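You operate a simulated robot arm through the tools that you are given. There is no shell and no other tool. Be economical: measure what you need, move in short steps, check, and stop when the job is done.

You run a simulated robot arm. Do the job below in one go: nothing can be reset, and whatever is moved stays where it is left.

Task
Crimp the card's seal on the pouch; put it in the teal tray.
Fine: the seal with the card's number; one stroke, slide in first and out after; fingers out of the crimper; dial stays at S; the pouch ends facing as it lay.

Only the result counts: the job must be done as asked and must still hold three seconds after the hand-in. Knocking over, shifting, dropping, spilling or breaking anything else fails it. Lids that push on must go on centred and level and be pressed home; caps that screw on are set level and turned clockwise until they are tight.

Robot
A 6-joint arm with a two-finger parallel gripper, fixed in place. Base frame: the origin is at the foot of the arm, x ahead of it, y to its left, z up; the work surface is at about z = 860. Units: mm, degrees, N and s.
With the tool pointing down near the work surface it reaches from about 360 to 760 mm from the base axis. Its first joint turns from -66.0 to 66.0 degrees. Payload 2.45 kg.
The TCP is the grasp point between the finger pads, 24 mm short of the fingertips. In the tool frame z runs along the fingers and y along their closing line. Largest opening 68 mm; finger width 17, thickness 10; the body of the gripper, 40 by 70 mm, starts 41 mm behind the TCP.
Orientation is told as [roll, pitch, yaw] about the base's x, y, z axes, in that order, counted from this pose: with the fingers straight down and closing along the base's y, the tool's x points along the base's -x, its y along +y and its z along -z.

Tools
- The arm moves only by the tool jog_arm. Its argument "rows" is text: rows parted by semicolons, each of 7 numbers parted by spaces: the shift along the tool's x, y, z in units of 20 mm (1.0 is 20 mm), then the turn, a rotation vector about the tool's x, y, z in units of 4 degrees (1.0 is 4 degrees), then the gripper command, from -1 (shut) to 1 (fully open), values between in proportion. In form: dx dy dz ax ay az hand; .... A call has 1 to 8 rows; each row shifts and turns the commanded pose from where the row before left it, along the tool's axes as they then stand. A call with a number of a shift or a turn outside -1 to 1 is refused whole. Each row takes 0.2 s and may step no farther than 50 mm and 8.6 degrees from the row before; otherwise, or with a gripper value out of range, the whole call is refused. A pose out of reach is approached as far as the arm can. The call stops where the force on the tool passes 40 N (or 10 N more than at its start, if that is more) or the arm is blocked; 0.2 s more then pass. Each finger travels about 108 mm/s and halts on what it meets, pressing with about 43 N; the grip force reading is that of the motor and also rises with nothing between the fingers. The clock runs only during rows and for 0.2 s after the last one: add rows that do not move to give the fingers time. It gives the time, the measured TCP pose, the force on the tool (base axes), the opening and the grip force at its end, in the units of the frame above (readings bear some noise), with the torque about the TCP (base axes, N m) and any sound that the robot's microphone picked up, and new pictures: "show" is both (left out), scene, wrist or none.
- Cameras (640 x 400 px; columns grow to the right, rows downward): "scene" is fixed at [174, 423.7, 1462.8]; the picture's right is [-0.67, -0.74, 0.00], its down [-0.44, 0.40, -0.80] and it looks along [0.60, -0.54, -0.59] (base axes); focal length 333 px, centre (320, 200). "wrist" rides on the gripper at [84, 11, -75] in the tool frame; the picture's right is [-0.13, 0.99, 0.00], its down [-0.60, -0.08, -0.79] and it looks along [-0.79, -0.10, 0.61] (tool axes); focal length 251 px, centre (320, 200).
- measure_at(camera, pixels): for up to 12 pixels [column, row] of the newest picture of that camera ("zoom" is the newest enlarged one), the place [x, y, z] in the base frame of the surface seen there, good to about 2 mm. No time passes.
- enlarge(camera, box): a new picture of the part [left, top, right, bottom] of that camera's present view, enlarged. No time passes.
- sign_off(): hands the job in; it is judged then, once.

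Go step by step. Measure first, check grasps and placings, and put right what went wrong. The budget is 80 turns and 200 pictures, counting those below and the enlarged ones. Unless the task says otherwise, let go and move clear before handing in, and close with one line.

The tools are called by a JSON object that holds its "op" and its "data". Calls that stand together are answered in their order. jog_arm: Moves the arm, as the interface text tells. Its arguments: {"type":"object","properties":{"rows":{"type":"string"},"show":{"type":"string","enum":["both","scene","wrist","none"]}},"required":["rows"]} The other tools are called the same way: measure_at (camera, pixels) gives the place of the surface under pixels of a picture; enlarge (camera, box) takes an enlarged picture of a part of a camera's view; sign_off () hands the job in.

At the start:

```text
clock: 0.0
ee_pos: [487.4, -122.7, 1218.3]
orientation: [0.0, 0.1, 0.0]
wrist_force: [0.6, -0.6, -0.1]
torque: [0.0, -0.01, -0.02]
gripper_width: 67.9
grip_force: 0.0
```

scene: 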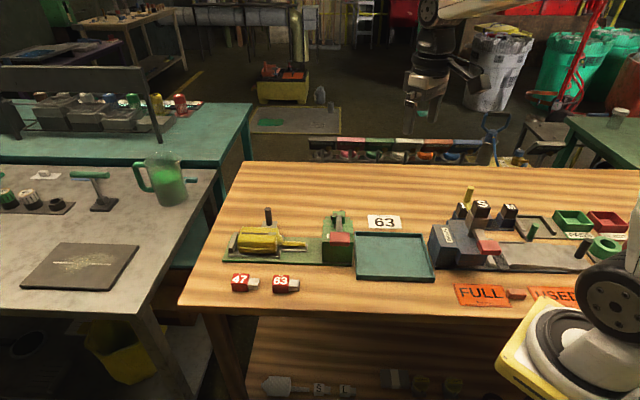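
wrist: 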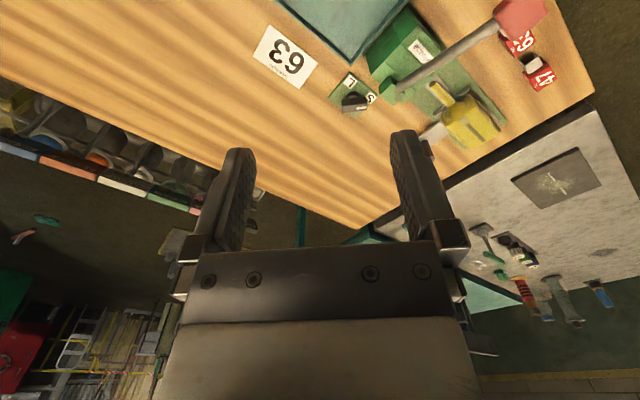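

The scene shows the green crimper at about (340,240), the yellow pouch at (260,240), the card "63" at (384,222), and seals at (240,283) and (285,284). I'll enlarge these areas to see the details.

{"op": "enlarge", "data": {"camera": "scene", "box": [210, 190, 370, 300]}}

{"op": "enlarge", "data": {"camera": "scene", "box": [340, 170, 640, 320]}}

{"op": "enlarge", "data": {"camera": "wrist", "box": [320, 0, 600, 170]}}

```text
3.64 times, centred on (290, 245) of scene
```

zoom: 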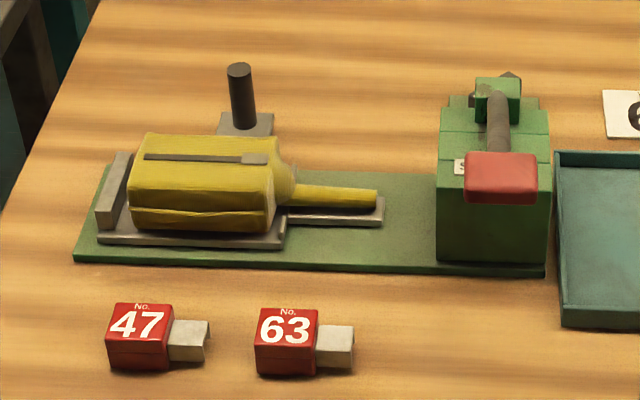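

```text
2.13 times, centred on (490, 245) of scene
```

zoom: 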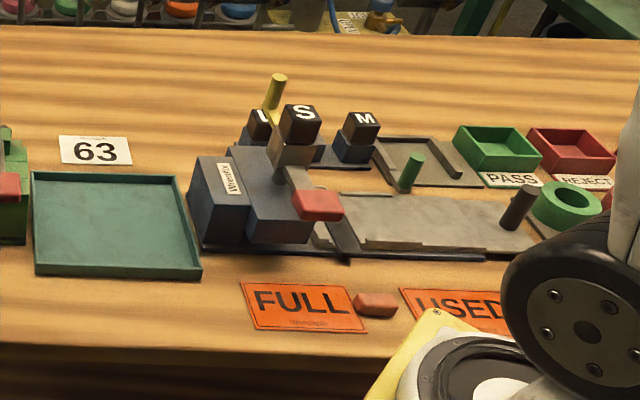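

```text
2.29 times, centred on (460, 85) of wrist
```

zoom: 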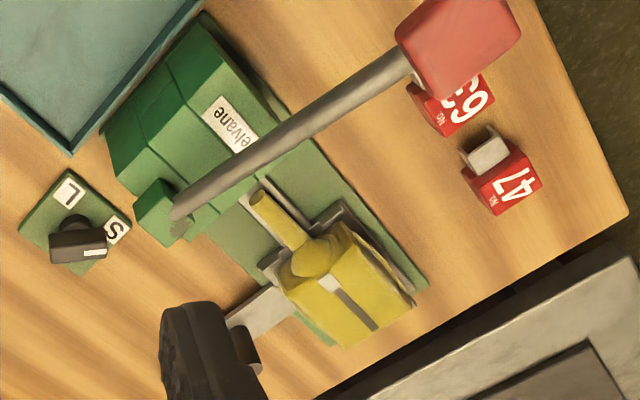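

The seals have red heads with a grey U-shaped clip, and the pouch neck on its slide points at the crimper. I'll measure the key spots and take closer enlargements.

{"op": "measure_at", "data": {"camera": "scene", "pixels": [[236, 255], [346, 258], [322, 258], [242, 280], [254, 282], [283, 281], [293, 282], [270, 208], [260, 235], [300, 244], [340, 236], [384, 222]]}}

{"op": "enlarge", "data": {"camera": "scene", "box": [225, 262, 315, 302]}}

{"op": "enlarge", "data": {"camera": "scene", "box": [280, 200, 360, 270]}}

```text
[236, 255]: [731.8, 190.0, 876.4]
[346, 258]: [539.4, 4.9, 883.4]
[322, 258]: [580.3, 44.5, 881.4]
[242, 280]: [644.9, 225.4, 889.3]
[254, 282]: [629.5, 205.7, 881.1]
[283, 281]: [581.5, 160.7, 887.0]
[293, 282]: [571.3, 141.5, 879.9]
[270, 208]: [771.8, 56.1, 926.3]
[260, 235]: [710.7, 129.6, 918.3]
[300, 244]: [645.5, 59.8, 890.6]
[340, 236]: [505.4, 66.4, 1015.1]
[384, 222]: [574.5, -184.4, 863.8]
```

```text
7.11 times, centred on (270, 282) of scene
```

zoom: 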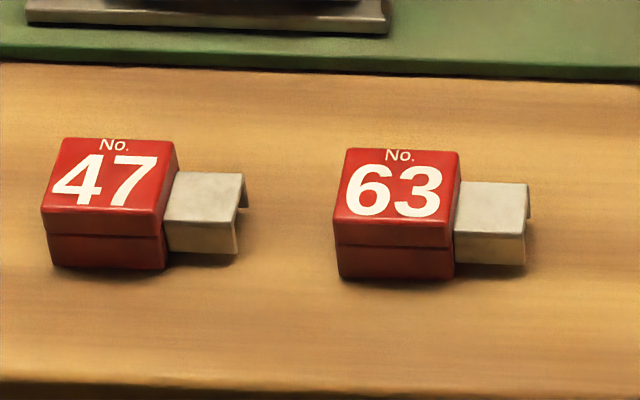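

```text
5.71 times, centred on (320, 235) of scene
```

zoom: 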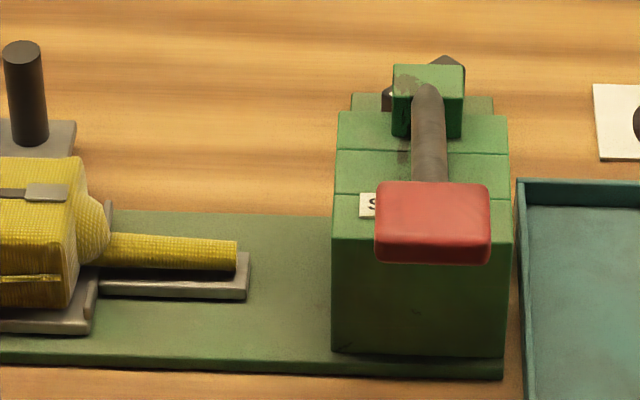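

Card, seals and crimper are located, and the neck axis runs about 44° in the base frame. I'll swing the arm over for a wrist view of the seals, staying high, then yaw.

{"op": "jog_arm", "data": {"rows": "0.5 0.95 0.63 0 0 0 1;0.5 0.95 0.63 0 0 0 1;0.5 0.95 0.63 0 0 0 1;0.5 0.95 0.63 0 0 0 1;0.5 0.95 0.63 0 0 0 1;0.5 0.95 0.63 0 0 0 1;0.5 0.95 0.63 0 0 0 1;0.5 0.95 0.63 0 0 0 1", "show": "none"}}

{"op": "jog_arm", "data": {"rows": "0.5 0.95 0.63 0 0 0 1;0.5 0.95 0.63 0 0 0 1;0.5 0.95 0.63 0 0 0 1;0 0 0 0 0 -1 1;0 0 0 0 0 -1 1;0 0 0 0 0 -1 1;0 0 0 0 0 -1 1;0 0 0 0 0 -1 1", "show": "wrist"}}

```text
clock: 1.8
ee_pos: [406.7, 30.0, 1115.6]
orientation: [0.0, -0.1, -0.1]
wrist_force: [-0.1, -0.2, -0.2]
torque: [0.01, 0.0, 0.01]
gripper_width: 67.9
grip_force: 0.1
```

```text
clock: 3.6
ee_pos: [377.6, 85.5, 1079.2]
orientation: [-0.1, 0.0, 20.1]
wrist_force: [1.0, -0.4, 0.0]
torque: [-0.03, -0.01, 0.01]
gripper_width: 68.1
grip_force: 0.1
```

wrist: 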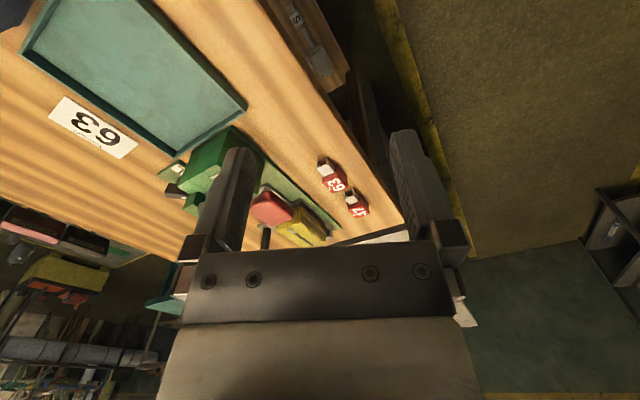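

The seals show at (331,175) and (357,203). I'll enlarge around them.

{"op": "enlarge", "data": {"camera": "wrist", "box": [300, 150, 388, 226]}}

{"op": "enlarge", "data": {"camera": "wrist", "box": [150, 100, 350, 260]}}

```text
5.26 times, centred on (344, 188) of wrist
```

zoom: 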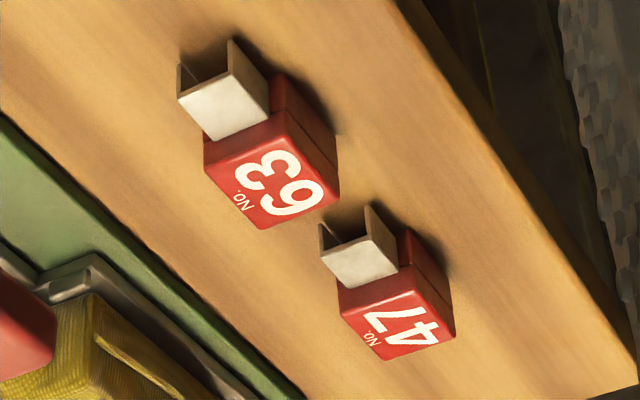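

```text
2.50 times, centred on (250, 180) of wrist
```

zoom: 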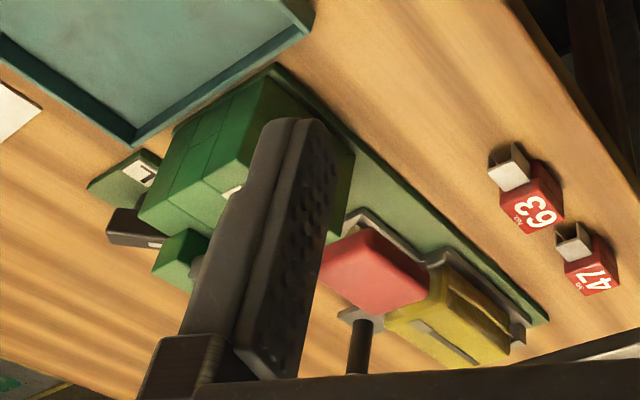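

The U clip opens downward, with a solid-looking head. I want to see the crimper mouth and the back of the seal heads, so I'll move to the far-left side while yawing toward -90°.

{"op": "jog_arm", "data": {"rows": "-0.94 0.19 0 0 0 1 1;-0.926 0.254 0 0 0 1 1;-0.906 0.318 0 0 0 1 1;-0.88 0.38 0 0 0 1 1;-0.853 0.44 0 0 0 1 1;-0.82 0.5 0 0 0 1 1;-0.783 0.556 0 0 0 1 1;-0.74 0.61 0 0 0 1 1", "show": "none"}}

{"op": "jog_arm", "data": {"rows": "-0.7 0.66 0 0 0 1 1;-0.65 0.706 0 0 0 1 1;-0.6 0.75 0 0 0 1 1;-0.546 0.79 0 0 0 1 1;-0.49 0.826 0 0 0 1 1;-0.43 0.86 0 0 0 1 1;-0.37 0.887 0 0 0 1 1;-0.306 0.91 0 0 0 1 1", "show": "none"}}

{"op": "jog_arm", "data": {"rows": "0 0 0 0 0 1 1;0 0 0 0 0 1 1;0 0 0 0 0 1 1;0 0 0 0 0 1 1;0 0 0 0 0 1 1;0 0 0 0 0 1 1;0 0 0 0 0 1 1;0 0 0 0 0 1 1", "show": "none"}}

{"op": "jog_arm", "data": {"rows": "0 0 0 0 0 1 1;0 0 0 0 0 1 1;0 0 0 0 0 1 1;0 0 0 0 0 1 1;0 0 0 0 0 1 1", "show": "both"}}

```text
clock: 5.4
ee_pos: [508.8, 168.8, 1078.0]
orientation: [0.0, 0.0, -12.0]
wrist_force: [-0.2, 0.9, 0.4]
torque: [0.0, -0.03, -0.02]
gripper_width: 68.0
grip_force: 0.1
```

```text
clock: 7.2
ee_pos: [639.8, 247.6, 1078.7]
orientation: [0.0, 0.0, -44.2]
wrist_force: [-0.4, -0.9, -0.5]
torque: [0.03, -0.02, 0.0]
gripper_width: 67.9
grip_force: 0.1
```

```text
clock: 9.0
ee_pos: [638.6, 246.4, 1077.1]
orientation: [0.0, 0.0, -76.2]
wrist_force: [-0.8, 0.8, 0.1]
torque: [0.0, 0.0, -0.01]
gripper_width: 68.1
grip_force: 0.0
```

```text
clock: 10.2
ee_pos: [640.7, 246.6, 1077.4]
orientation: [0.0, 0.0, -96.2]
wrist_force: [0.1, 0.3, -0.8]
torque: [0.02, -0.04, -0.01]
gripper_width: 68.1
grip_force: 0.0
```

scene: 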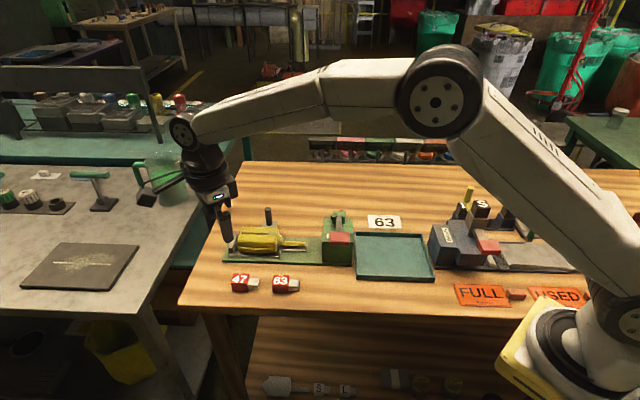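
wrist: 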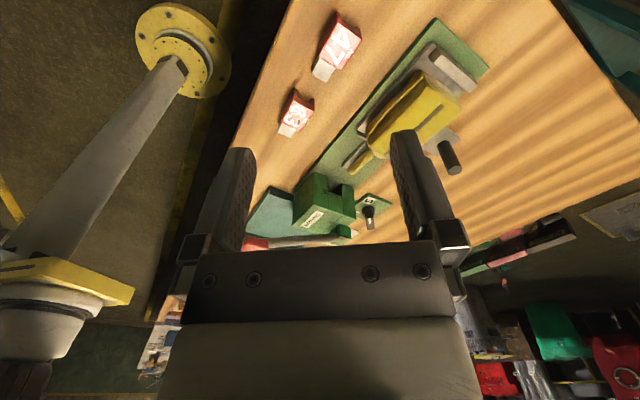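

The wrist now sees the far side of the seals and the crimper. I'll enlarge both.

{"op": "enlarge", "data": {"camera": "wrist", "box": [268, 0, 380, 145]}}

{"op": "enlarge", "data": {"camera": "wrist", "box": [230, 140, 400, 250]}}

{"op": "enlarge", "data": {"camera": "wrist", "box": [335, 10, 495, 190]}}

```text
2.76 times, centred on (324, 72) of wrist
```

zoom: 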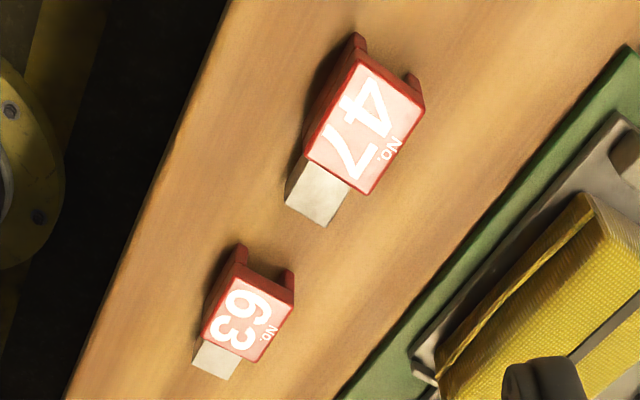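

```text
3.64 times, centred on (315, 195) of wrist
```

zoom: 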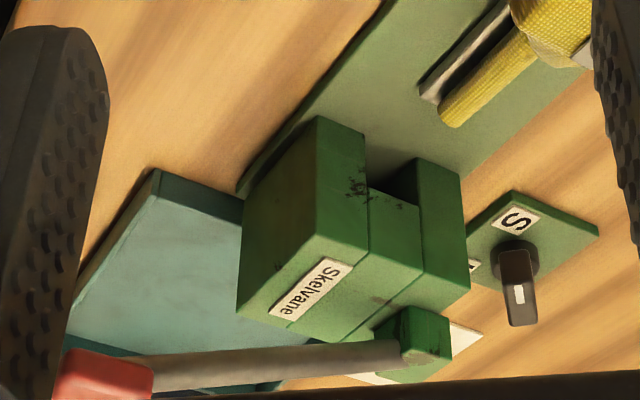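

```text
2.22 times, centred on (415, 100) of wrist
```

zoom: 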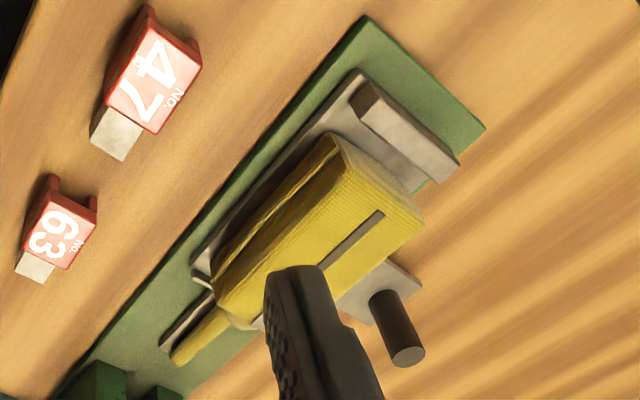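

The head turns out to be a saddle too, open underneath along its axis. So the seal can drop straight down onto the neck in the orientation it has now, clip towards the crimper. I'll measure details in this newest zoom.

{"op": "measure_at", "data": {"camera": "zoom", "pixels": [[178, 357], [232, 312], [205, 335], [165, 347], [210, 300], [55, 235], [35, 265], [390, 305], [350, 180], [270, 250], [20, 262], [52, 180]]}}

{"op": "enlarge", "data": {"camera": "scene", "box": [225, 225, 325, 295]}}

```text
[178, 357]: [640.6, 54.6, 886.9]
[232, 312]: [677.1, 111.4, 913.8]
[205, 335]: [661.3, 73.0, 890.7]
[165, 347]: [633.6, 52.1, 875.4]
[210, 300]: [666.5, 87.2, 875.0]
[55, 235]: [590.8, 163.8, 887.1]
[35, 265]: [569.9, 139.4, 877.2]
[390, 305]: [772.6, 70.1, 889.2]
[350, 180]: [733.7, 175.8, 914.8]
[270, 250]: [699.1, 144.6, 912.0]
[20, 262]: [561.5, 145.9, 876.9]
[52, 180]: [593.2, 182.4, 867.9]
```

```text
5.71 times, centred on (275, 260) of scene
```

zoom: 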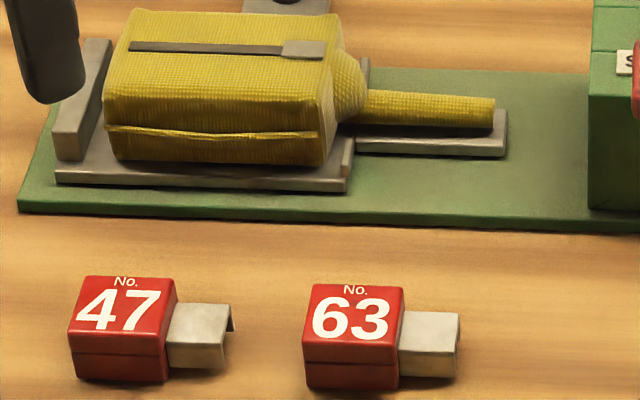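

Tongue top is about z 875 and neck top about 891, so the seal will sit over the neck. I'll measure edges precisely in the scene zoom.

{"op": "measure_at", "data": {"camera": "zoom", "pixels": [[30, 206], [560, 225], [380, 105], [485, 110], [480, 145], [380, 143], [310, 290], [396, 296], [402, 335], [315, 335], [410, 320], [450, 320]]}}

{"op": "enlarge", "data": {"camera": "wrist", "box": [270, 85, 320, 145]}}

```text
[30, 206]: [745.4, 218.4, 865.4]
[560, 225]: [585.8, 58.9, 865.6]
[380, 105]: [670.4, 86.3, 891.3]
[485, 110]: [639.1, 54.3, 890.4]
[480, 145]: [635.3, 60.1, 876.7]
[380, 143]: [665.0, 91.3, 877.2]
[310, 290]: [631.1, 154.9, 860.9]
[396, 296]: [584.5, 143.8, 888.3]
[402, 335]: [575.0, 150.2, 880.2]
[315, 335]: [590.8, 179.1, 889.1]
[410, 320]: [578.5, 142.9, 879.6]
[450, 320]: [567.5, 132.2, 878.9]
```

```text
6.67 times, centred on (295, 115) of wrist
```

zoom: 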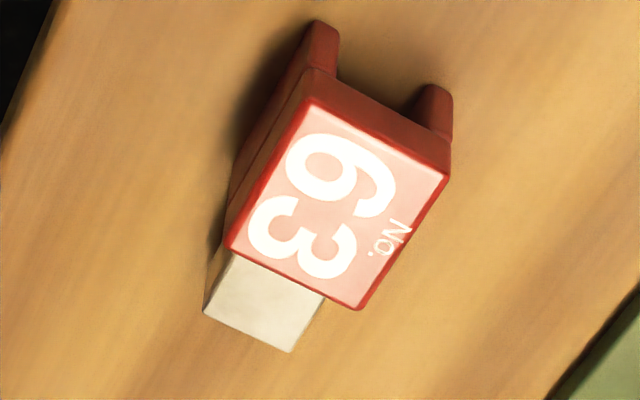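

The slide axis is exactly 45°. Now measuring the corners of the 63 head and clip.

{"op": "measure_at", "data": {"camera": "zoom", "pixels": [[315, 108], [438, 178], [235, 245], [355, 300], [215, 308], [288, 345], [322, 35], [435, 95], [275, 275], [320, 300]]}}

{"op": "enlarge", "data": {"camera": "wrist", "box": [335, 90, 435, 185]}}

```text
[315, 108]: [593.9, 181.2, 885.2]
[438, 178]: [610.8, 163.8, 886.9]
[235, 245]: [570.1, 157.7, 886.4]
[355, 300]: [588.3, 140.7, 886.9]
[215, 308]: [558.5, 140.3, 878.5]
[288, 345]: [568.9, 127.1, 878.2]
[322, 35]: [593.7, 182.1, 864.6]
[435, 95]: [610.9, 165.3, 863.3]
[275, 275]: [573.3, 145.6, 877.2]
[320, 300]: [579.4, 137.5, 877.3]
```

```text
4.21 times, centred on (385, 138) of wrist
```

zoom: 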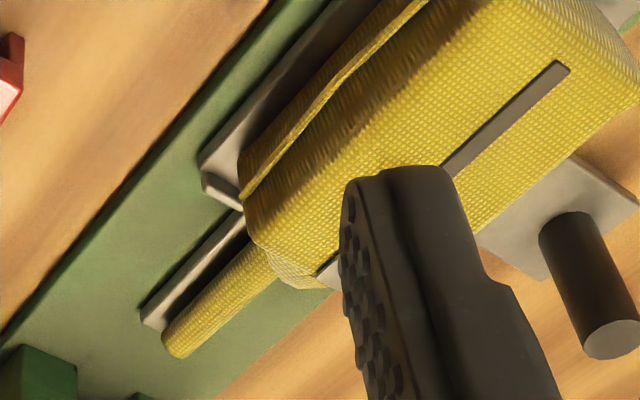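

Head 63 is centred near (590.8,160.9), 26 wide across the axis, and the clip points towards the crimper. At yaw -135 tool x lies along the slide and tool y across it, so I'll finish the yaw and hover above the seal.

{"op": "jog_arm", "data": {"rows": "0 0 0 0 0 1 1;0 0 0 0 0 1 1;0 0 0 0 0 1 1;0 0 0 0 0 1 1;0 0 0 0 0 1 1;0 0 0 0 0 1 1;0 0 0 0 0 1 1;0 0 0 0 0 1 1", "show": "none"}}

{"op": "jog_arm", "data": {"rows": "0 0 0 0 0 1 1;0 0 0 0 0 0.7 1;-0.96 0.25 0.7 0 0 0 1;-0.96 0.25 0.7 0 0 0 1;-0.96 0.25 0.7 0 0 0 1;-0.96 0.25 0.7 0 0 0 1;-0.96 0.25 0.7 0 0 0 1;0 0 0 0 0 0 1", "show": "both"}}

```text
clock: 12.0
ee_pos: [639.5, 245.5, 1078.9]
orientation: [0.0, 0.0, -128.1]
wrist_force: [0.8, 0.6, -0.1]
torque: [0.02, -0.01, -0.02]
gripper_width: 68.1
grip_force: 0.1
```

```text
clock: 13.8
ee_pos: [587.0, 162.4, 1007.4]
orientation: [0.0, 0.0, -134.7]
wrist_force: [-0.2, -0.5, 0.1]
torque: [0.04, -0.03, -0.01]
gripper_width: 67.7
grip_force: 0.1
```

scene: 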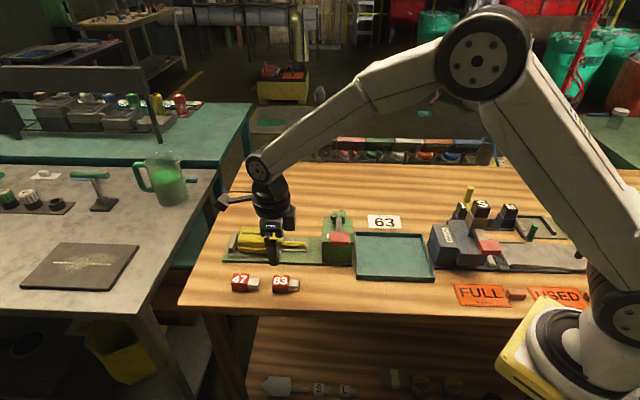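
wrist: 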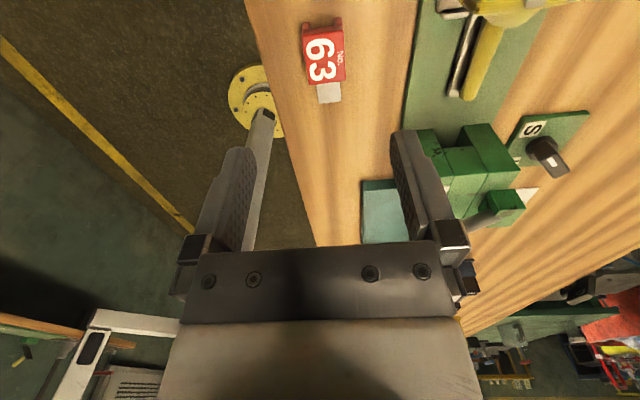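

Good overhead view: head at (322,55), neck at (485,60), crimper slot at about (475,150). I'll enlarge and measure the neck edges and the slot from here.

{"op": "enlarge", "data": {"camera": "wrist", "box": [420, 0, 570, 110]}}

{"op": "enlarge", "data": {"camera": "wrist", "box": [400, 100, 600, 250]}}

{"op": "measure_at", "data": {"camera": "wrist", "pixels": [[304, 33], [338, 33], [309, 81], [344, 79], [320, 102], [339, 100], [466, 98], [478, 99], [482, 30], [497, 30], [470, 60], [460, 60]]}}

```text
3.64 times, centred on (495, 55) of wrist
```

zoom: 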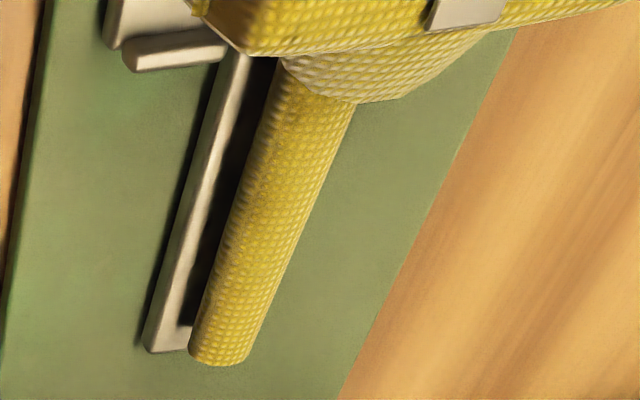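

```text
2.67 times, centred on (500, 175) of wrist
```

zoom: 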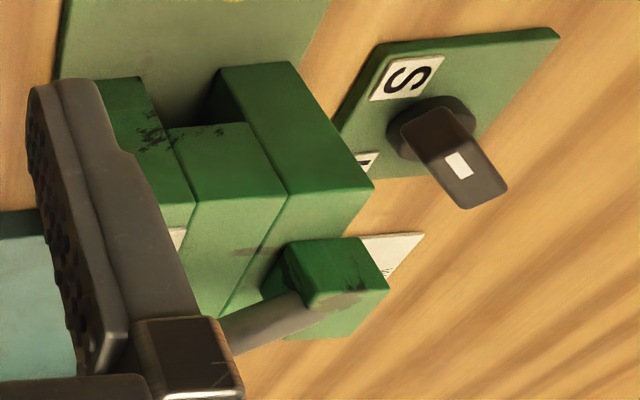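

```text
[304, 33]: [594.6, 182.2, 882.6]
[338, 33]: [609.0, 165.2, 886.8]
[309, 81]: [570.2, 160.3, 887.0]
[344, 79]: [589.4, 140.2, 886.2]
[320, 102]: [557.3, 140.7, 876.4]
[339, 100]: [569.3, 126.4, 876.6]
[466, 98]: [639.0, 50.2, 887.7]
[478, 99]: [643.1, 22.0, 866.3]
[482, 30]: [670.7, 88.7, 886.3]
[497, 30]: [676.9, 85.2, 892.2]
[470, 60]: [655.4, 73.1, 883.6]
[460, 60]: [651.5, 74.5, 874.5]
```

I need the neck edges precisely, so I'll re-enlarge that part and measure across it.

{"op": "enlarge", "data": {"camera": "wrist", "box": [420, 0, 570, 110]}}

{"op": "measure_at", "data": {"camera": "zoom", "pixels": [[215, 270], [245, 270], [270, 270], [282, 272], [262, 150], [295, 150], [325, 155], [195, 350], [245, 360], [160, 345], [195, 230], [300, 90]]}}

```text
3.64 times, centred on (495, 55) of wrist
```

zoom: 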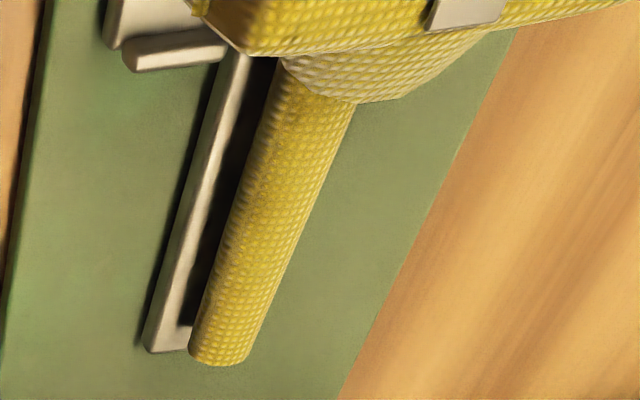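

```text
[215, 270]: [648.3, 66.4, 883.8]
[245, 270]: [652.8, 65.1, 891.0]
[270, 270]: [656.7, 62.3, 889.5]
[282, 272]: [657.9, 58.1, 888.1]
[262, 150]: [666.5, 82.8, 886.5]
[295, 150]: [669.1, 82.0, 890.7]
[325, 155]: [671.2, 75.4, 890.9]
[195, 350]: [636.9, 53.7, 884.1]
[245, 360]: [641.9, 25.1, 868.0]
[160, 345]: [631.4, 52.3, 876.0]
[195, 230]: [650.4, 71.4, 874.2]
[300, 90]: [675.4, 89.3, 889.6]
```

Neck centre is at b≈417.8 (b is across the slide), with the tip at a≈488 and the shoulder at about 543 along it. I'll descend on seal 63, centred on its head, leaving the fingers open.

{"op": "jog_arm", "data": {"rows": "0.08 0.18 0 0 0 0.05 1;0 0 0.95 0 0 0 1;0 0 0.95 0 0 0 1;0 0 0.95 0 0 0 1;0 0 0.95 0 0 0 1;0 0 0 0 0 0 1", "show": "wrist"}}

```text
clock: 15.2
ee_pos: [593.2, 159.4, 932.3]
orientation: [0.1, 0.0, -135.1]
wrist_force: [0.4, 0.2, -0.3]
torque: [0.01, -0.01, -0.01]
gripper_width: 67.9
grip_force: 0.0
```

wrist: 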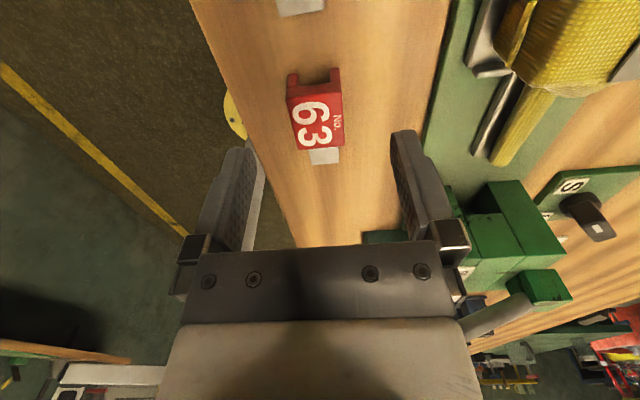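

Readings agree within noise. I'll lower the rest to z≈891 and close.

{"op": "jog_arm", "data": {"rows": "0 0 0.7 0 0 0 1;0 0 0.7 0 0 0 1;0 0 0.65 0 0 0 1;0 0 0 0 0 0 1", "show": "wrist"}}

```text
clock: 16.2
ee_pos: [594.2, 159.4, 890.6]
orientation: [-0.1, 0.0, -135.0]
wrist_force: [-0.3, -0.1, 0.2]
torque: [0.0, -0.01, 0.02]
gripper_width: 67.9
grip_force: 0.1
```

wrist: 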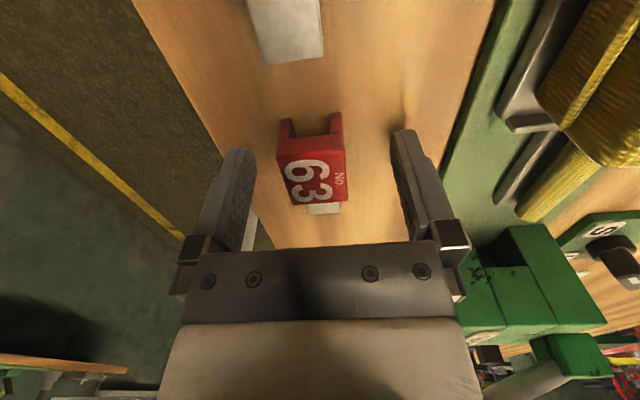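

The head appears about 3 mm left of finger centre, matching the pose reading (b 307.5 against 304). I'll correct that, then close.

{"op": "jog_arm", "data": {"rows": "-0.05 -0.17 0 0 0 0 1;0 0 0 0 0 0 0.2;0 0 0 0 0 0 -0.1;0 0 0 0 0 0 -0.2;0 0 0 0 0 0 -0.35;0 0 0 0 0 0 -0.35", "show": "wrist"}}

```text
clock: 17.6
ee_pos: [591.5, 159.8, 890.4]
orientation: [-0.1, -0.1, -134.9]
wrist_force: [-0.9, 0.0, 0.1]
torque: [-0.03, 0.02, 0.02]
gripper_width: 29.1
grip_force: 43.2
```

wrist: 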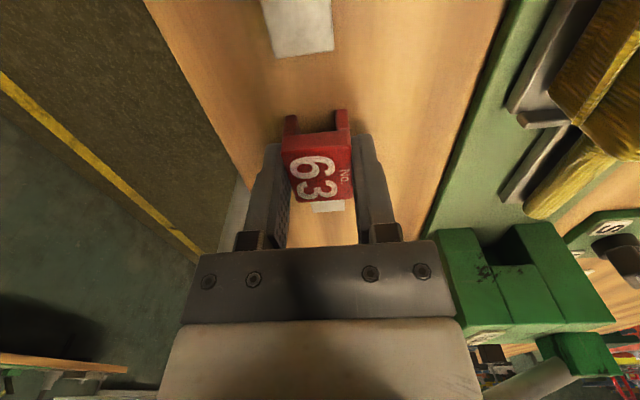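

Gripped at 29.1 mm with 43 N. I'll lift 45 mm and look at how the seal hangs.

{"op": "jog_arm", "data": {"rows": "0 0 -0.75 0 0 0 -0.4;0 0 -0.75 0 0 0 -0.4;0 0 -0.75 0 0 0 -0.4;-0.25 0.9 0 0 0 0 -0.4;0 0.9 0 0 0 0 -0.4;0 0.9 0 0 0 0 -0.4;0 0.9 0 0 0 0 -0.4;0 0.9 0 0 0 0 -0.4", "show": "none"}}

{"op": "jog_arm", "data": {"rows": "0 0.9 0 0 0 0 -0.4;0 0.2 0 0 0 0 -0.4;0 0 0 0 0 0 -0.4", "show": "both"}}

```text
clock: 19.4
ee_pos: [649.5, 93.3, 935.8]
orientation: [-0.1, 0.0, -135.0]
wrist_force: [0.3, -1.0, -0.8]
torque: [-0.03, 0.01, 0.02]
gripper_width: 28.5
grip_force: 43.3
```

```text
clock: 20.2
ee_pos: [666.6, 78.0, 936.3]
orientation: [-0.1, 0.1, -135.0]
wrist_force: [0.6, -0.2, -0.7]
torque: [0.02, -0.02, 0.0]
gripper_width: 29.1
grip_force: 43.3
```

scene: 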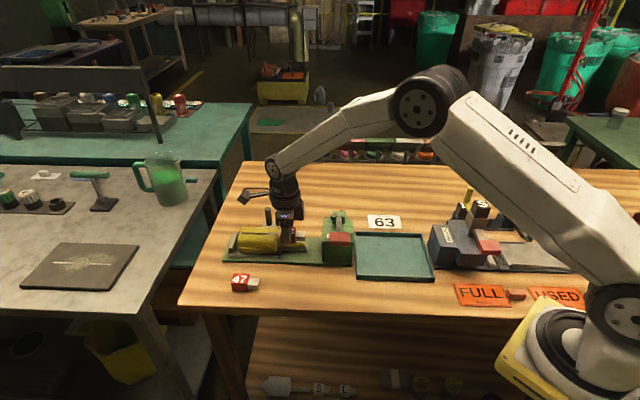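
wrist: 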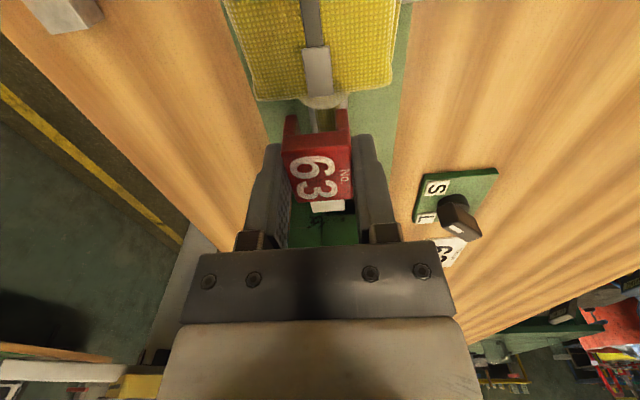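

The seal hovers above the neck. I'll enlarge both views to check lateral alignment.

{"op": "enlarge", "data": {"camera": "wrist", "box": [260, 80, 380, 220]}}

{"op": "enlarge", "data": {"camera": "scene", "box": [250, 205, 350, 275]}}

{"op": "measure_at", "data": {"camera": "wrist", "pixels": [[286, 140], [349, 138], [292, 200], [352, 198], [315, 210], [342, 207], [308, 50], [328, 50], [305, 93], [333, 92], [313, 120], [330, 120]]}}

```text
2.86 times, centred on (320, 150) of wrist
```

zoom: 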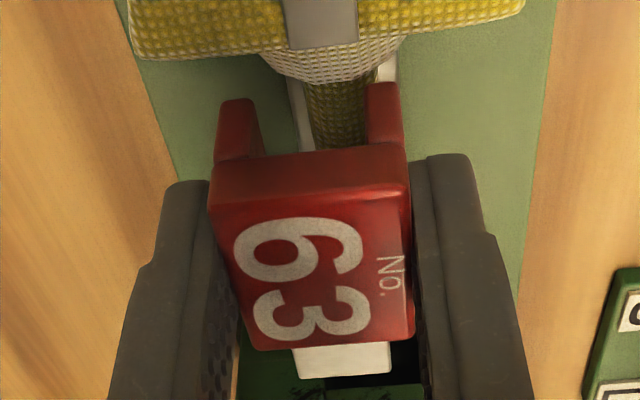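

```text
5.71 times, centred on (300, 240) of scene
```

zoom: 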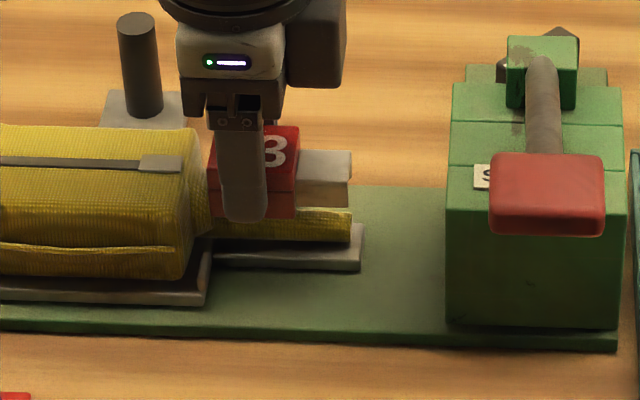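

```text
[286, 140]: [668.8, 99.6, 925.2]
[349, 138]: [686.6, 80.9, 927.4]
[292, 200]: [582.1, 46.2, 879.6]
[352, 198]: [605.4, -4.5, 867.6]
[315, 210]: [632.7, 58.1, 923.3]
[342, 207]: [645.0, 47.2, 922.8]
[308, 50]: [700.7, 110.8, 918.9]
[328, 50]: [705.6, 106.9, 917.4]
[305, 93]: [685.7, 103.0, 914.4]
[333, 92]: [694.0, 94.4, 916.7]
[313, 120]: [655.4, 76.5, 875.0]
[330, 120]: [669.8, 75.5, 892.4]
```

Clip and head are centred at b≈415 while the neck and strap are at about 418, so I'll shift +3 mm across. Lengthwise is good, with the clip end over the neck tip. Then I'll re-check.

{"op": "jog_arm", "data": {"rows": "0 0.15 0.3 0 0 0 -0.4;0 0 0 0 0 0 -0.4;0 0 0 0 0 0 -0.4", "show": "wrist"}}

{"op": "enlarge", "data": {"camera": "wrist", "box": [260, 60, 380, 220]}}

```text
clock: 21.0
ee_pos: [668.0, 76.4, 930.5]
orientation: [0.0, 0.0, -135.0]
wrist_force: [0.3, -0.1, 0.2]
torque: [0.01, 0.0, 0.0]
gripper_width: 28.9
grip_force: 42.9
```

wrist: 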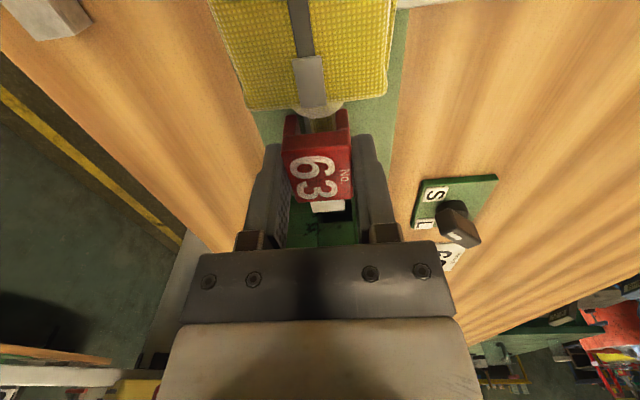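

```text
2.50 times, centred on (320, 140) of wrist
```

zoom: 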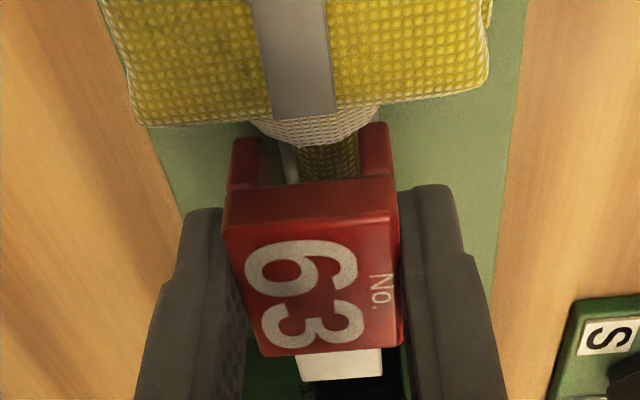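

{"op": "measure_at", "data": {"camera": "zoom", "pixels": [[226, 195], [395, 192], [305, 375], [380, 372], [298, 158], [312, 165], [340, 165], [356, 165], [291, 165], [283, 150], [252, 150], [368, 140]]}}

```text
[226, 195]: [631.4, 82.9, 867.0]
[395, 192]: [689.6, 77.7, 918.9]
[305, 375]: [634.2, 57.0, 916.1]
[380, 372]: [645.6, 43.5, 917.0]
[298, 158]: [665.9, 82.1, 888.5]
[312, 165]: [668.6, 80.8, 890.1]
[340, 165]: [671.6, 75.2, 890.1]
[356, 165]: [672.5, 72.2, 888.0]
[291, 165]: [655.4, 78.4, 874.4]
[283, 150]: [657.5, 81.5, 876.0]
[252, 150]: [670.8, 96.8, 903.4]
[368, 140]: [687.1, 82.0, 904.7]
```

Clip centre is 417.0 against neck 418.2, so I'll shift +1 mm, lower 16 mm and check the force.

{"op": "jog_arm", "data": {"rows": "0 0.055 0 0 0 0 -0.4;0 0 0.3 0 0 0 -0.4;0 0 0.3 0 0 0 -0.4;0 0 0.2 0 0 0 -0.4;0 0 0 0 0 0 -0.4", "show": "both"}}

{"op": "enlarge", "data": {"camera": "scene", "box": [250, 205, 350, 275]}}

{"op": "enlarge", "data": {"camera": "wrist", "box": [260, 60, 380, 220]}}

```text
clock: 22.2
ee_pos: [668.7, 75.4, 913.1]
orientation: [0.0, 0.0, -134.9]
wrist_force: [0.2, -1.2, -0.6]
torque: [-0.03, 0.02, 0.03]
gripper_width: 29.1
grip_force: 43.1
```

scene: 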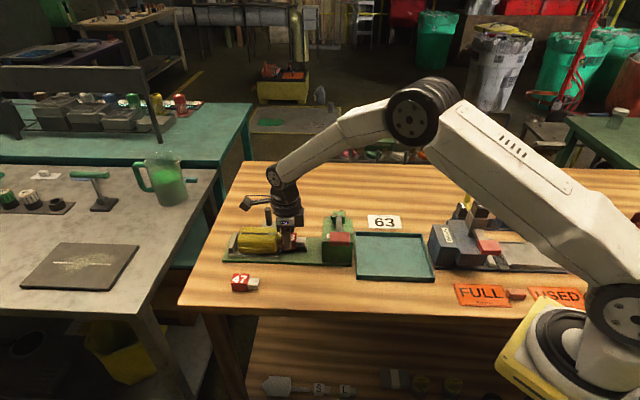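
wrist: 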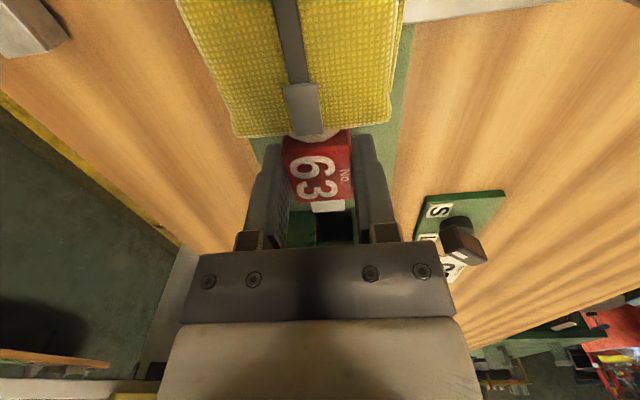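

```text
5.71 times, centred on (300, 240) of scene
```

zoom: 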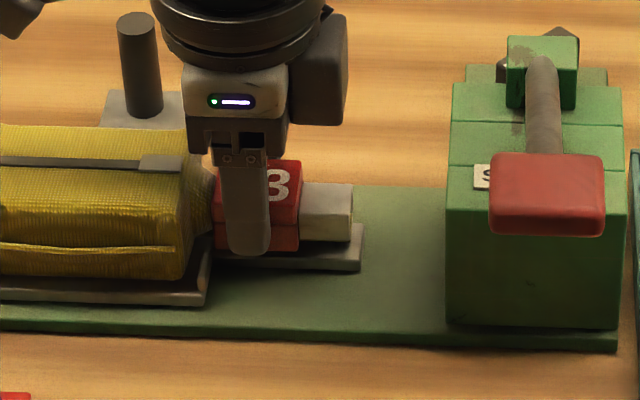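

```text
2.50 times, centred on (320, 140) of wrist
```

zoom: 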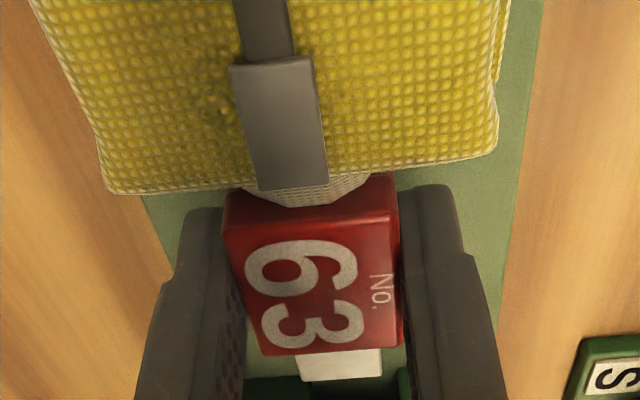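

The seal is straddling the neck with no contact force. I'll lower it another ~8 mm.

{"op": "jog_arm", "data": {"rows": "0 0 0.15 0 0 0 -0.4;0 0 0.15 0 0 0 -0.4;0 0 0.1 0 0 0 -0.4;0 0 0 0 0 0 -0.4", "show": "none"}}

{"op": "enlarge", "data": {"camera": "scene", "box": [270, 220, 330, 262]}}

```text
clock: 23.2
ee_pos: [669.0, 74.3, 906.1]
orientation: [0.1, 0.2, -135.1]
wrist_force: [-2.5, -1.1, 9.8]
torque: [-0.06, 0.12, 0.0]
gripper_width: 29.1
grip_force: 42.9
```

```text
9.52 times, centred on (300, 241) of scene
```

zoom: 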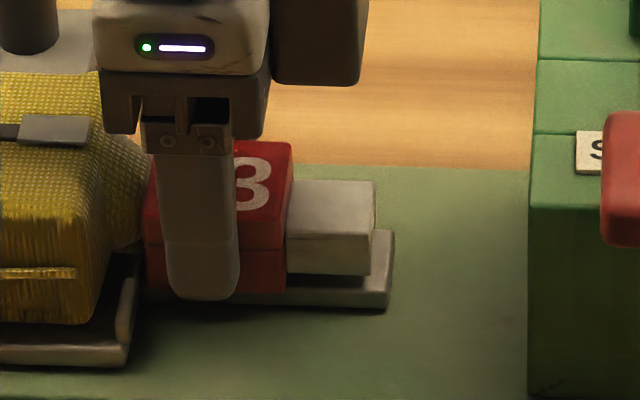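

10 N of contact: the seal is seated on the neck and cradle. I'll open partly and look.

{"op": "jog_arm", "data": {"rows": "0 0 0 0 0 0 0.3;0 0 0 0 0 0 0.3;0 0 -0.6 0 0 0 0.3;0 0 -0.9 0 0 0 0.3;0 0 -0.9 0 0 0 0.3;0 0 -0.9 0 0 0 0.3;0 0 0 0 0 0 0.3", "show": "both"}}

{"op": "enlarge", "data": {"camera": "scene", "box": [240, 205, 360, 275]}}

{"op": "enlarge", "data": {"camera": "wrist", "box": [250, 20, 400, 250]}}

```text
clock: 24.8
ee_pos: [669.4, 75.0, 970.6]
orientation: [0.0, 0.0, -135.0]
wrist_force: [-0.1, 0.3, -0.1]
torque: [0.06, 0.03, 0.02]
gripper_width: 44.1
grip_force: 0.0
```

scene: 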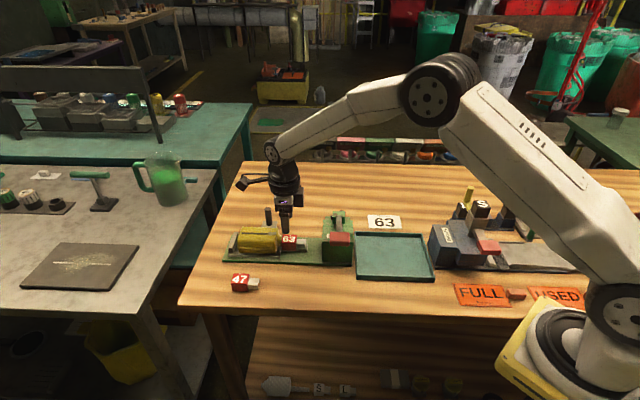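
wrist: 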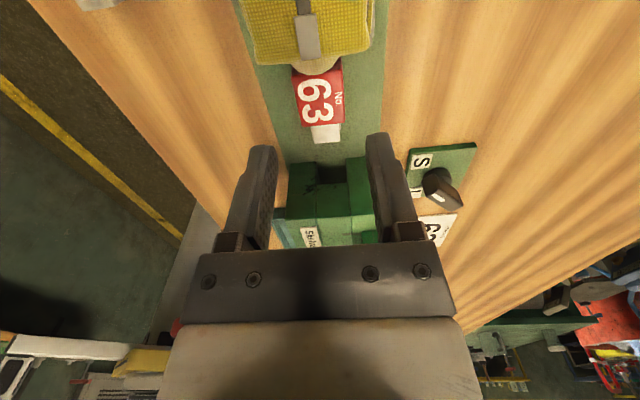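

```text
5.33 times, centred on (300, 240) of scene
```

zoom: 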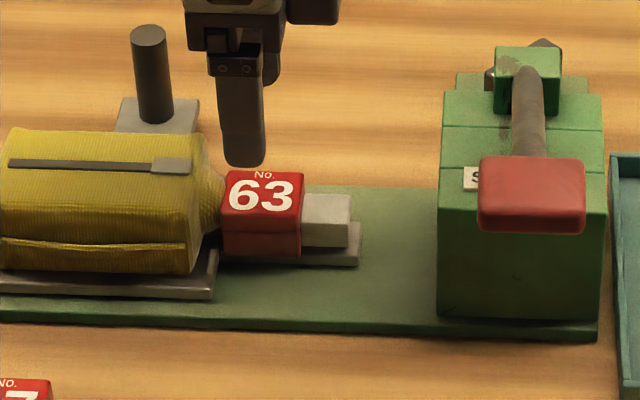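

```text
1.74 times, centred on (325, 135) of wrist
```

zoom: 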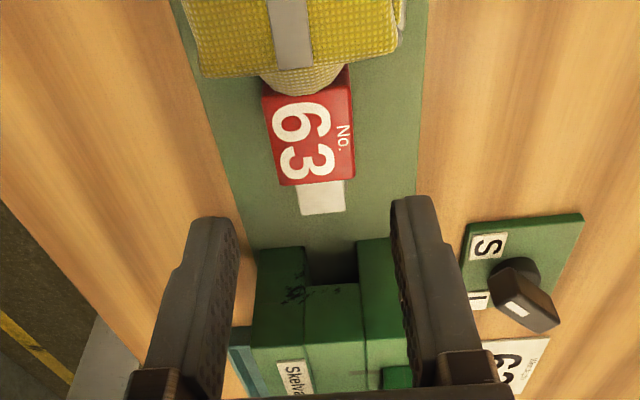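

The seal sits level and aligned on the neck. Next is the slide: I'll measure its post handle, the slot of the crimper and the lever.

{"op": "measure_at", "data": {"camera": "scene", "pixels": [[267.8, 211], [268.5, 218], [269, 226], [264, 228], [275, 228], [322, 258], [340, 233], [339, 222], [338, 216], [334, 238], [348, 238], [282, 258]]}}

{"op": "measure_at", "data": {"camera": "wrist", "pixels": [[300, 168], [320, 172], [340, 172], [350, 165], [308, 190], [330, 190], [360, 185], [297, 160], [362, 160], [330, 180], [290, 205], [325, 140]]}}

```text
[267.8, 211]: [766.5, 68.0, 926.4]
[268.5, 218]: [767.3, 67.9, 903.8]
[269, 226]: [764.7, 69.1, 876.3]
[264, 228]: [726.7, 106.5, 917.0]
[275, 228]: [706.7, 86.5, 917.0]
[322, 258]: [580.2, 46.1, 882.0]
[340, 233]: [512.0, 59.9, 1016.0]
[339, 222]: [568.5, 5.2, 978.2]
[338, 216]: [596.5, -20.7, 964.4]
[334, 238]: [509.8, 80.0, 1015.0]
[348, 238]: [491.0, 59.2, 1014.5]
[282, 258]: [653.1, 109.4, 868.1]
```

```text
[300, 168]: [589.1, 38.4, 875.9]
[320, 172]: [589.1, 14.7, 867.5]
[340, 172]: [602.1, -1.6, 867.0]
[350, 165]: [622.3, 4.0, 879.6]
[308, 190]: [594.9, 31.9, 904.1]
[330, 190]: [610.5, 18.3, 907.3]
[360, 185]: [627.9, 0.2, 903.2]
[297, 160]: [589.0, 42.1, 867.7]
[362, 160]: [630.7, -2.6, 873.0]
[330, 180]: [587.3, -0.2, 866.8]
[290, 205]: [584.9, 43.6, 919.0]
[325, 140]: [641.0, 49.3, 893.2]
```

The post handle is near (772,64), radius ~8.5, top at z 926. I'll rise and yaw to -45° so the fingers straddle the post along the slide.

{"op": "jog_arm", "data": {"rows": "0 0 -0.7 0 0 -1 0.3;0 0 -0.7 0 0 -1 0.3;0 0 -0.6 0 0 -1 0.3;0 0 0 0 0 -1 0.3;0 0 0 0 0 -1 0.3;0 0 0 0 0 -1 0.3;0 0 0 0 0 -1 0.3;0 0 0 0 0 -1 0.3", "show": "none"}}

{"op": "jog_arm", "data": {"rows": "0 0 0 0 0 -1 0.3;0 0 0 0 0 -1 0.3;0 0 0 0 0 -1 0.3;0 0 0 0 0 -1 0.3;0 0 0 0 0 -1 0.3;0 0 0 0 0 -1 0.3;0 0 0 0 0 -1 0.3;0 0 0 0 0 -1 0.3", "show": "none"}}

{"op": "jog_arm", "data": {"rows": "0 0 0 0 0 -1 0.3;0 0 0 0 0 -1 0.3;0 0 0 0 0 -1 0.3;0 0 0 0 0 -1 0.3;0 0 0 0 0 -1 0.3;0 0 0 0 0 -1 0.3;0 0 0 0 0 -0.5 0.3;0 0 0 0 0 0 0.3", "show": "wrist"}}

```text
clock: 26.6
ee_pos: [669.6, 74.6, 1011.6]
orientation: [0.0, 0.0, -103.0]
wrist_force: [0.7, 0.6, 1.1]
torque: [0.01, 0.02, 0.01]
gripper_width: 44.2
grip_force: 0.0
```

```text
clock: 28.4
ee_pos: [669.1, 74.0, 1012.3]
orientation: [0.0, 0.0, -70.8]
wrist_force: [0.1, 0.0, 0.5]
torque: [-0.02, 0.0, 0.03]
gripper_width: 44.3
grip_force: 0.0
```

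```text
clock: 30.2
ee_pos: [667.6, 74.3, 1012.3]
orientation: [-0.1, 0.0, -45.0]
wrist_force: [0.4, 0.0, 0.6]
torque: [0.03, -0.02, 0.01]
gripper_width: 44.4
grip_force: 0.1
```

wrist: 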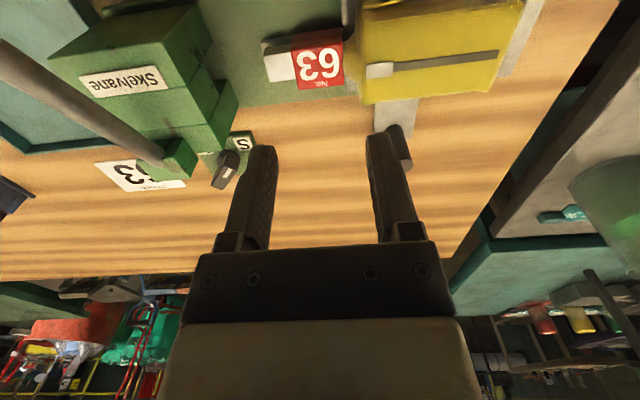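

The post shows at (400,145), behind the finger. I'll measure it and its plate.

{"op": "measure_at", "data": {"camera": "wrist", "pixels": [[392, 130], [403, 160], [405, 150], [409, 163], [400, 128], [380, 115], [412, 112], [397, 105]]}}

{"op": "enlarge", "data": {"camera": "wrist", "box": [350, 80, 440, 190]}}

```text
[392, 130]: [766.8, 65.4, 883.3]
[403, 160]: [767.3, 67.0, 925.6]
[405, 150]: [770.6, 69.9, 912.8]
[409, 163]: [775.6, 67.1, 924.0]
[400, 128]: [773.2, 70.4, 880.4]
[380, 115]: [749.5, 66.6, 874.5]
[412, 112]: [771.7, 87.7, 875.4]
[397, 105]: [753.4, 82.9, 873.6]
```

```text
3.64 times, centred on (395, 135) of wrist
```

zoom: 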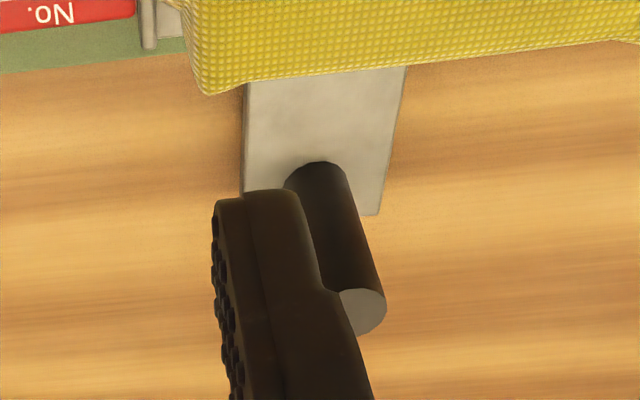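

The post centre is a≈592.5, b≈501. I'll open the fingers and move above it at the present height, then see what the reach allows.

{"op": "jog_arm", "data": {"rows": "-0.79 0.68 0 0 0 0 0.6;-0.79 0.68 0 0 0 0 0.6;-0.79 0.68 0 0 0 0 0.6;-0.79 0.68 0 0 0 0 0.6;-0.79 0.68 0 0 0 0 0.6;0 0 0.9 0 0 0 0.6;0 0 0.9 0 0 0 0.6;0 0 0 0 0 0 0.6", "show": "both"}}

```text
clock: 32.0
ee_pos: [767.2, 67.0, 975.1]
orientation: [0.1, 0.0, -45.0]
wrist_force: [0.4, -0.6, -0.6]
torque: [0.0, 0.01, 0.03]
gripper_width: 54.5
grip_force: 0.0
out of reach, approached as far as the arm can: row 5
```

scene: 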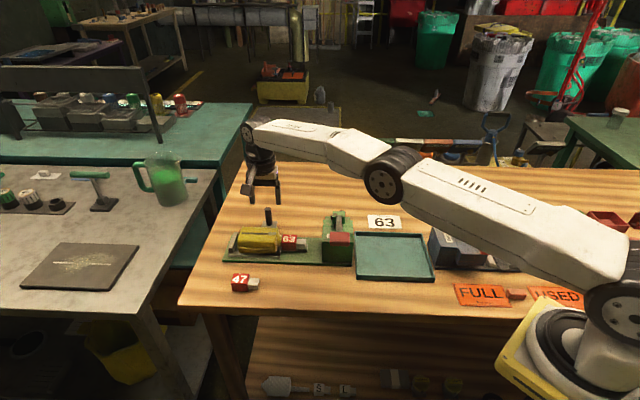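
wrist: 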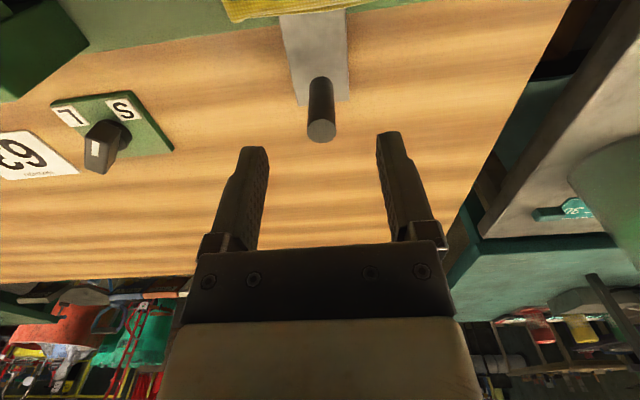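

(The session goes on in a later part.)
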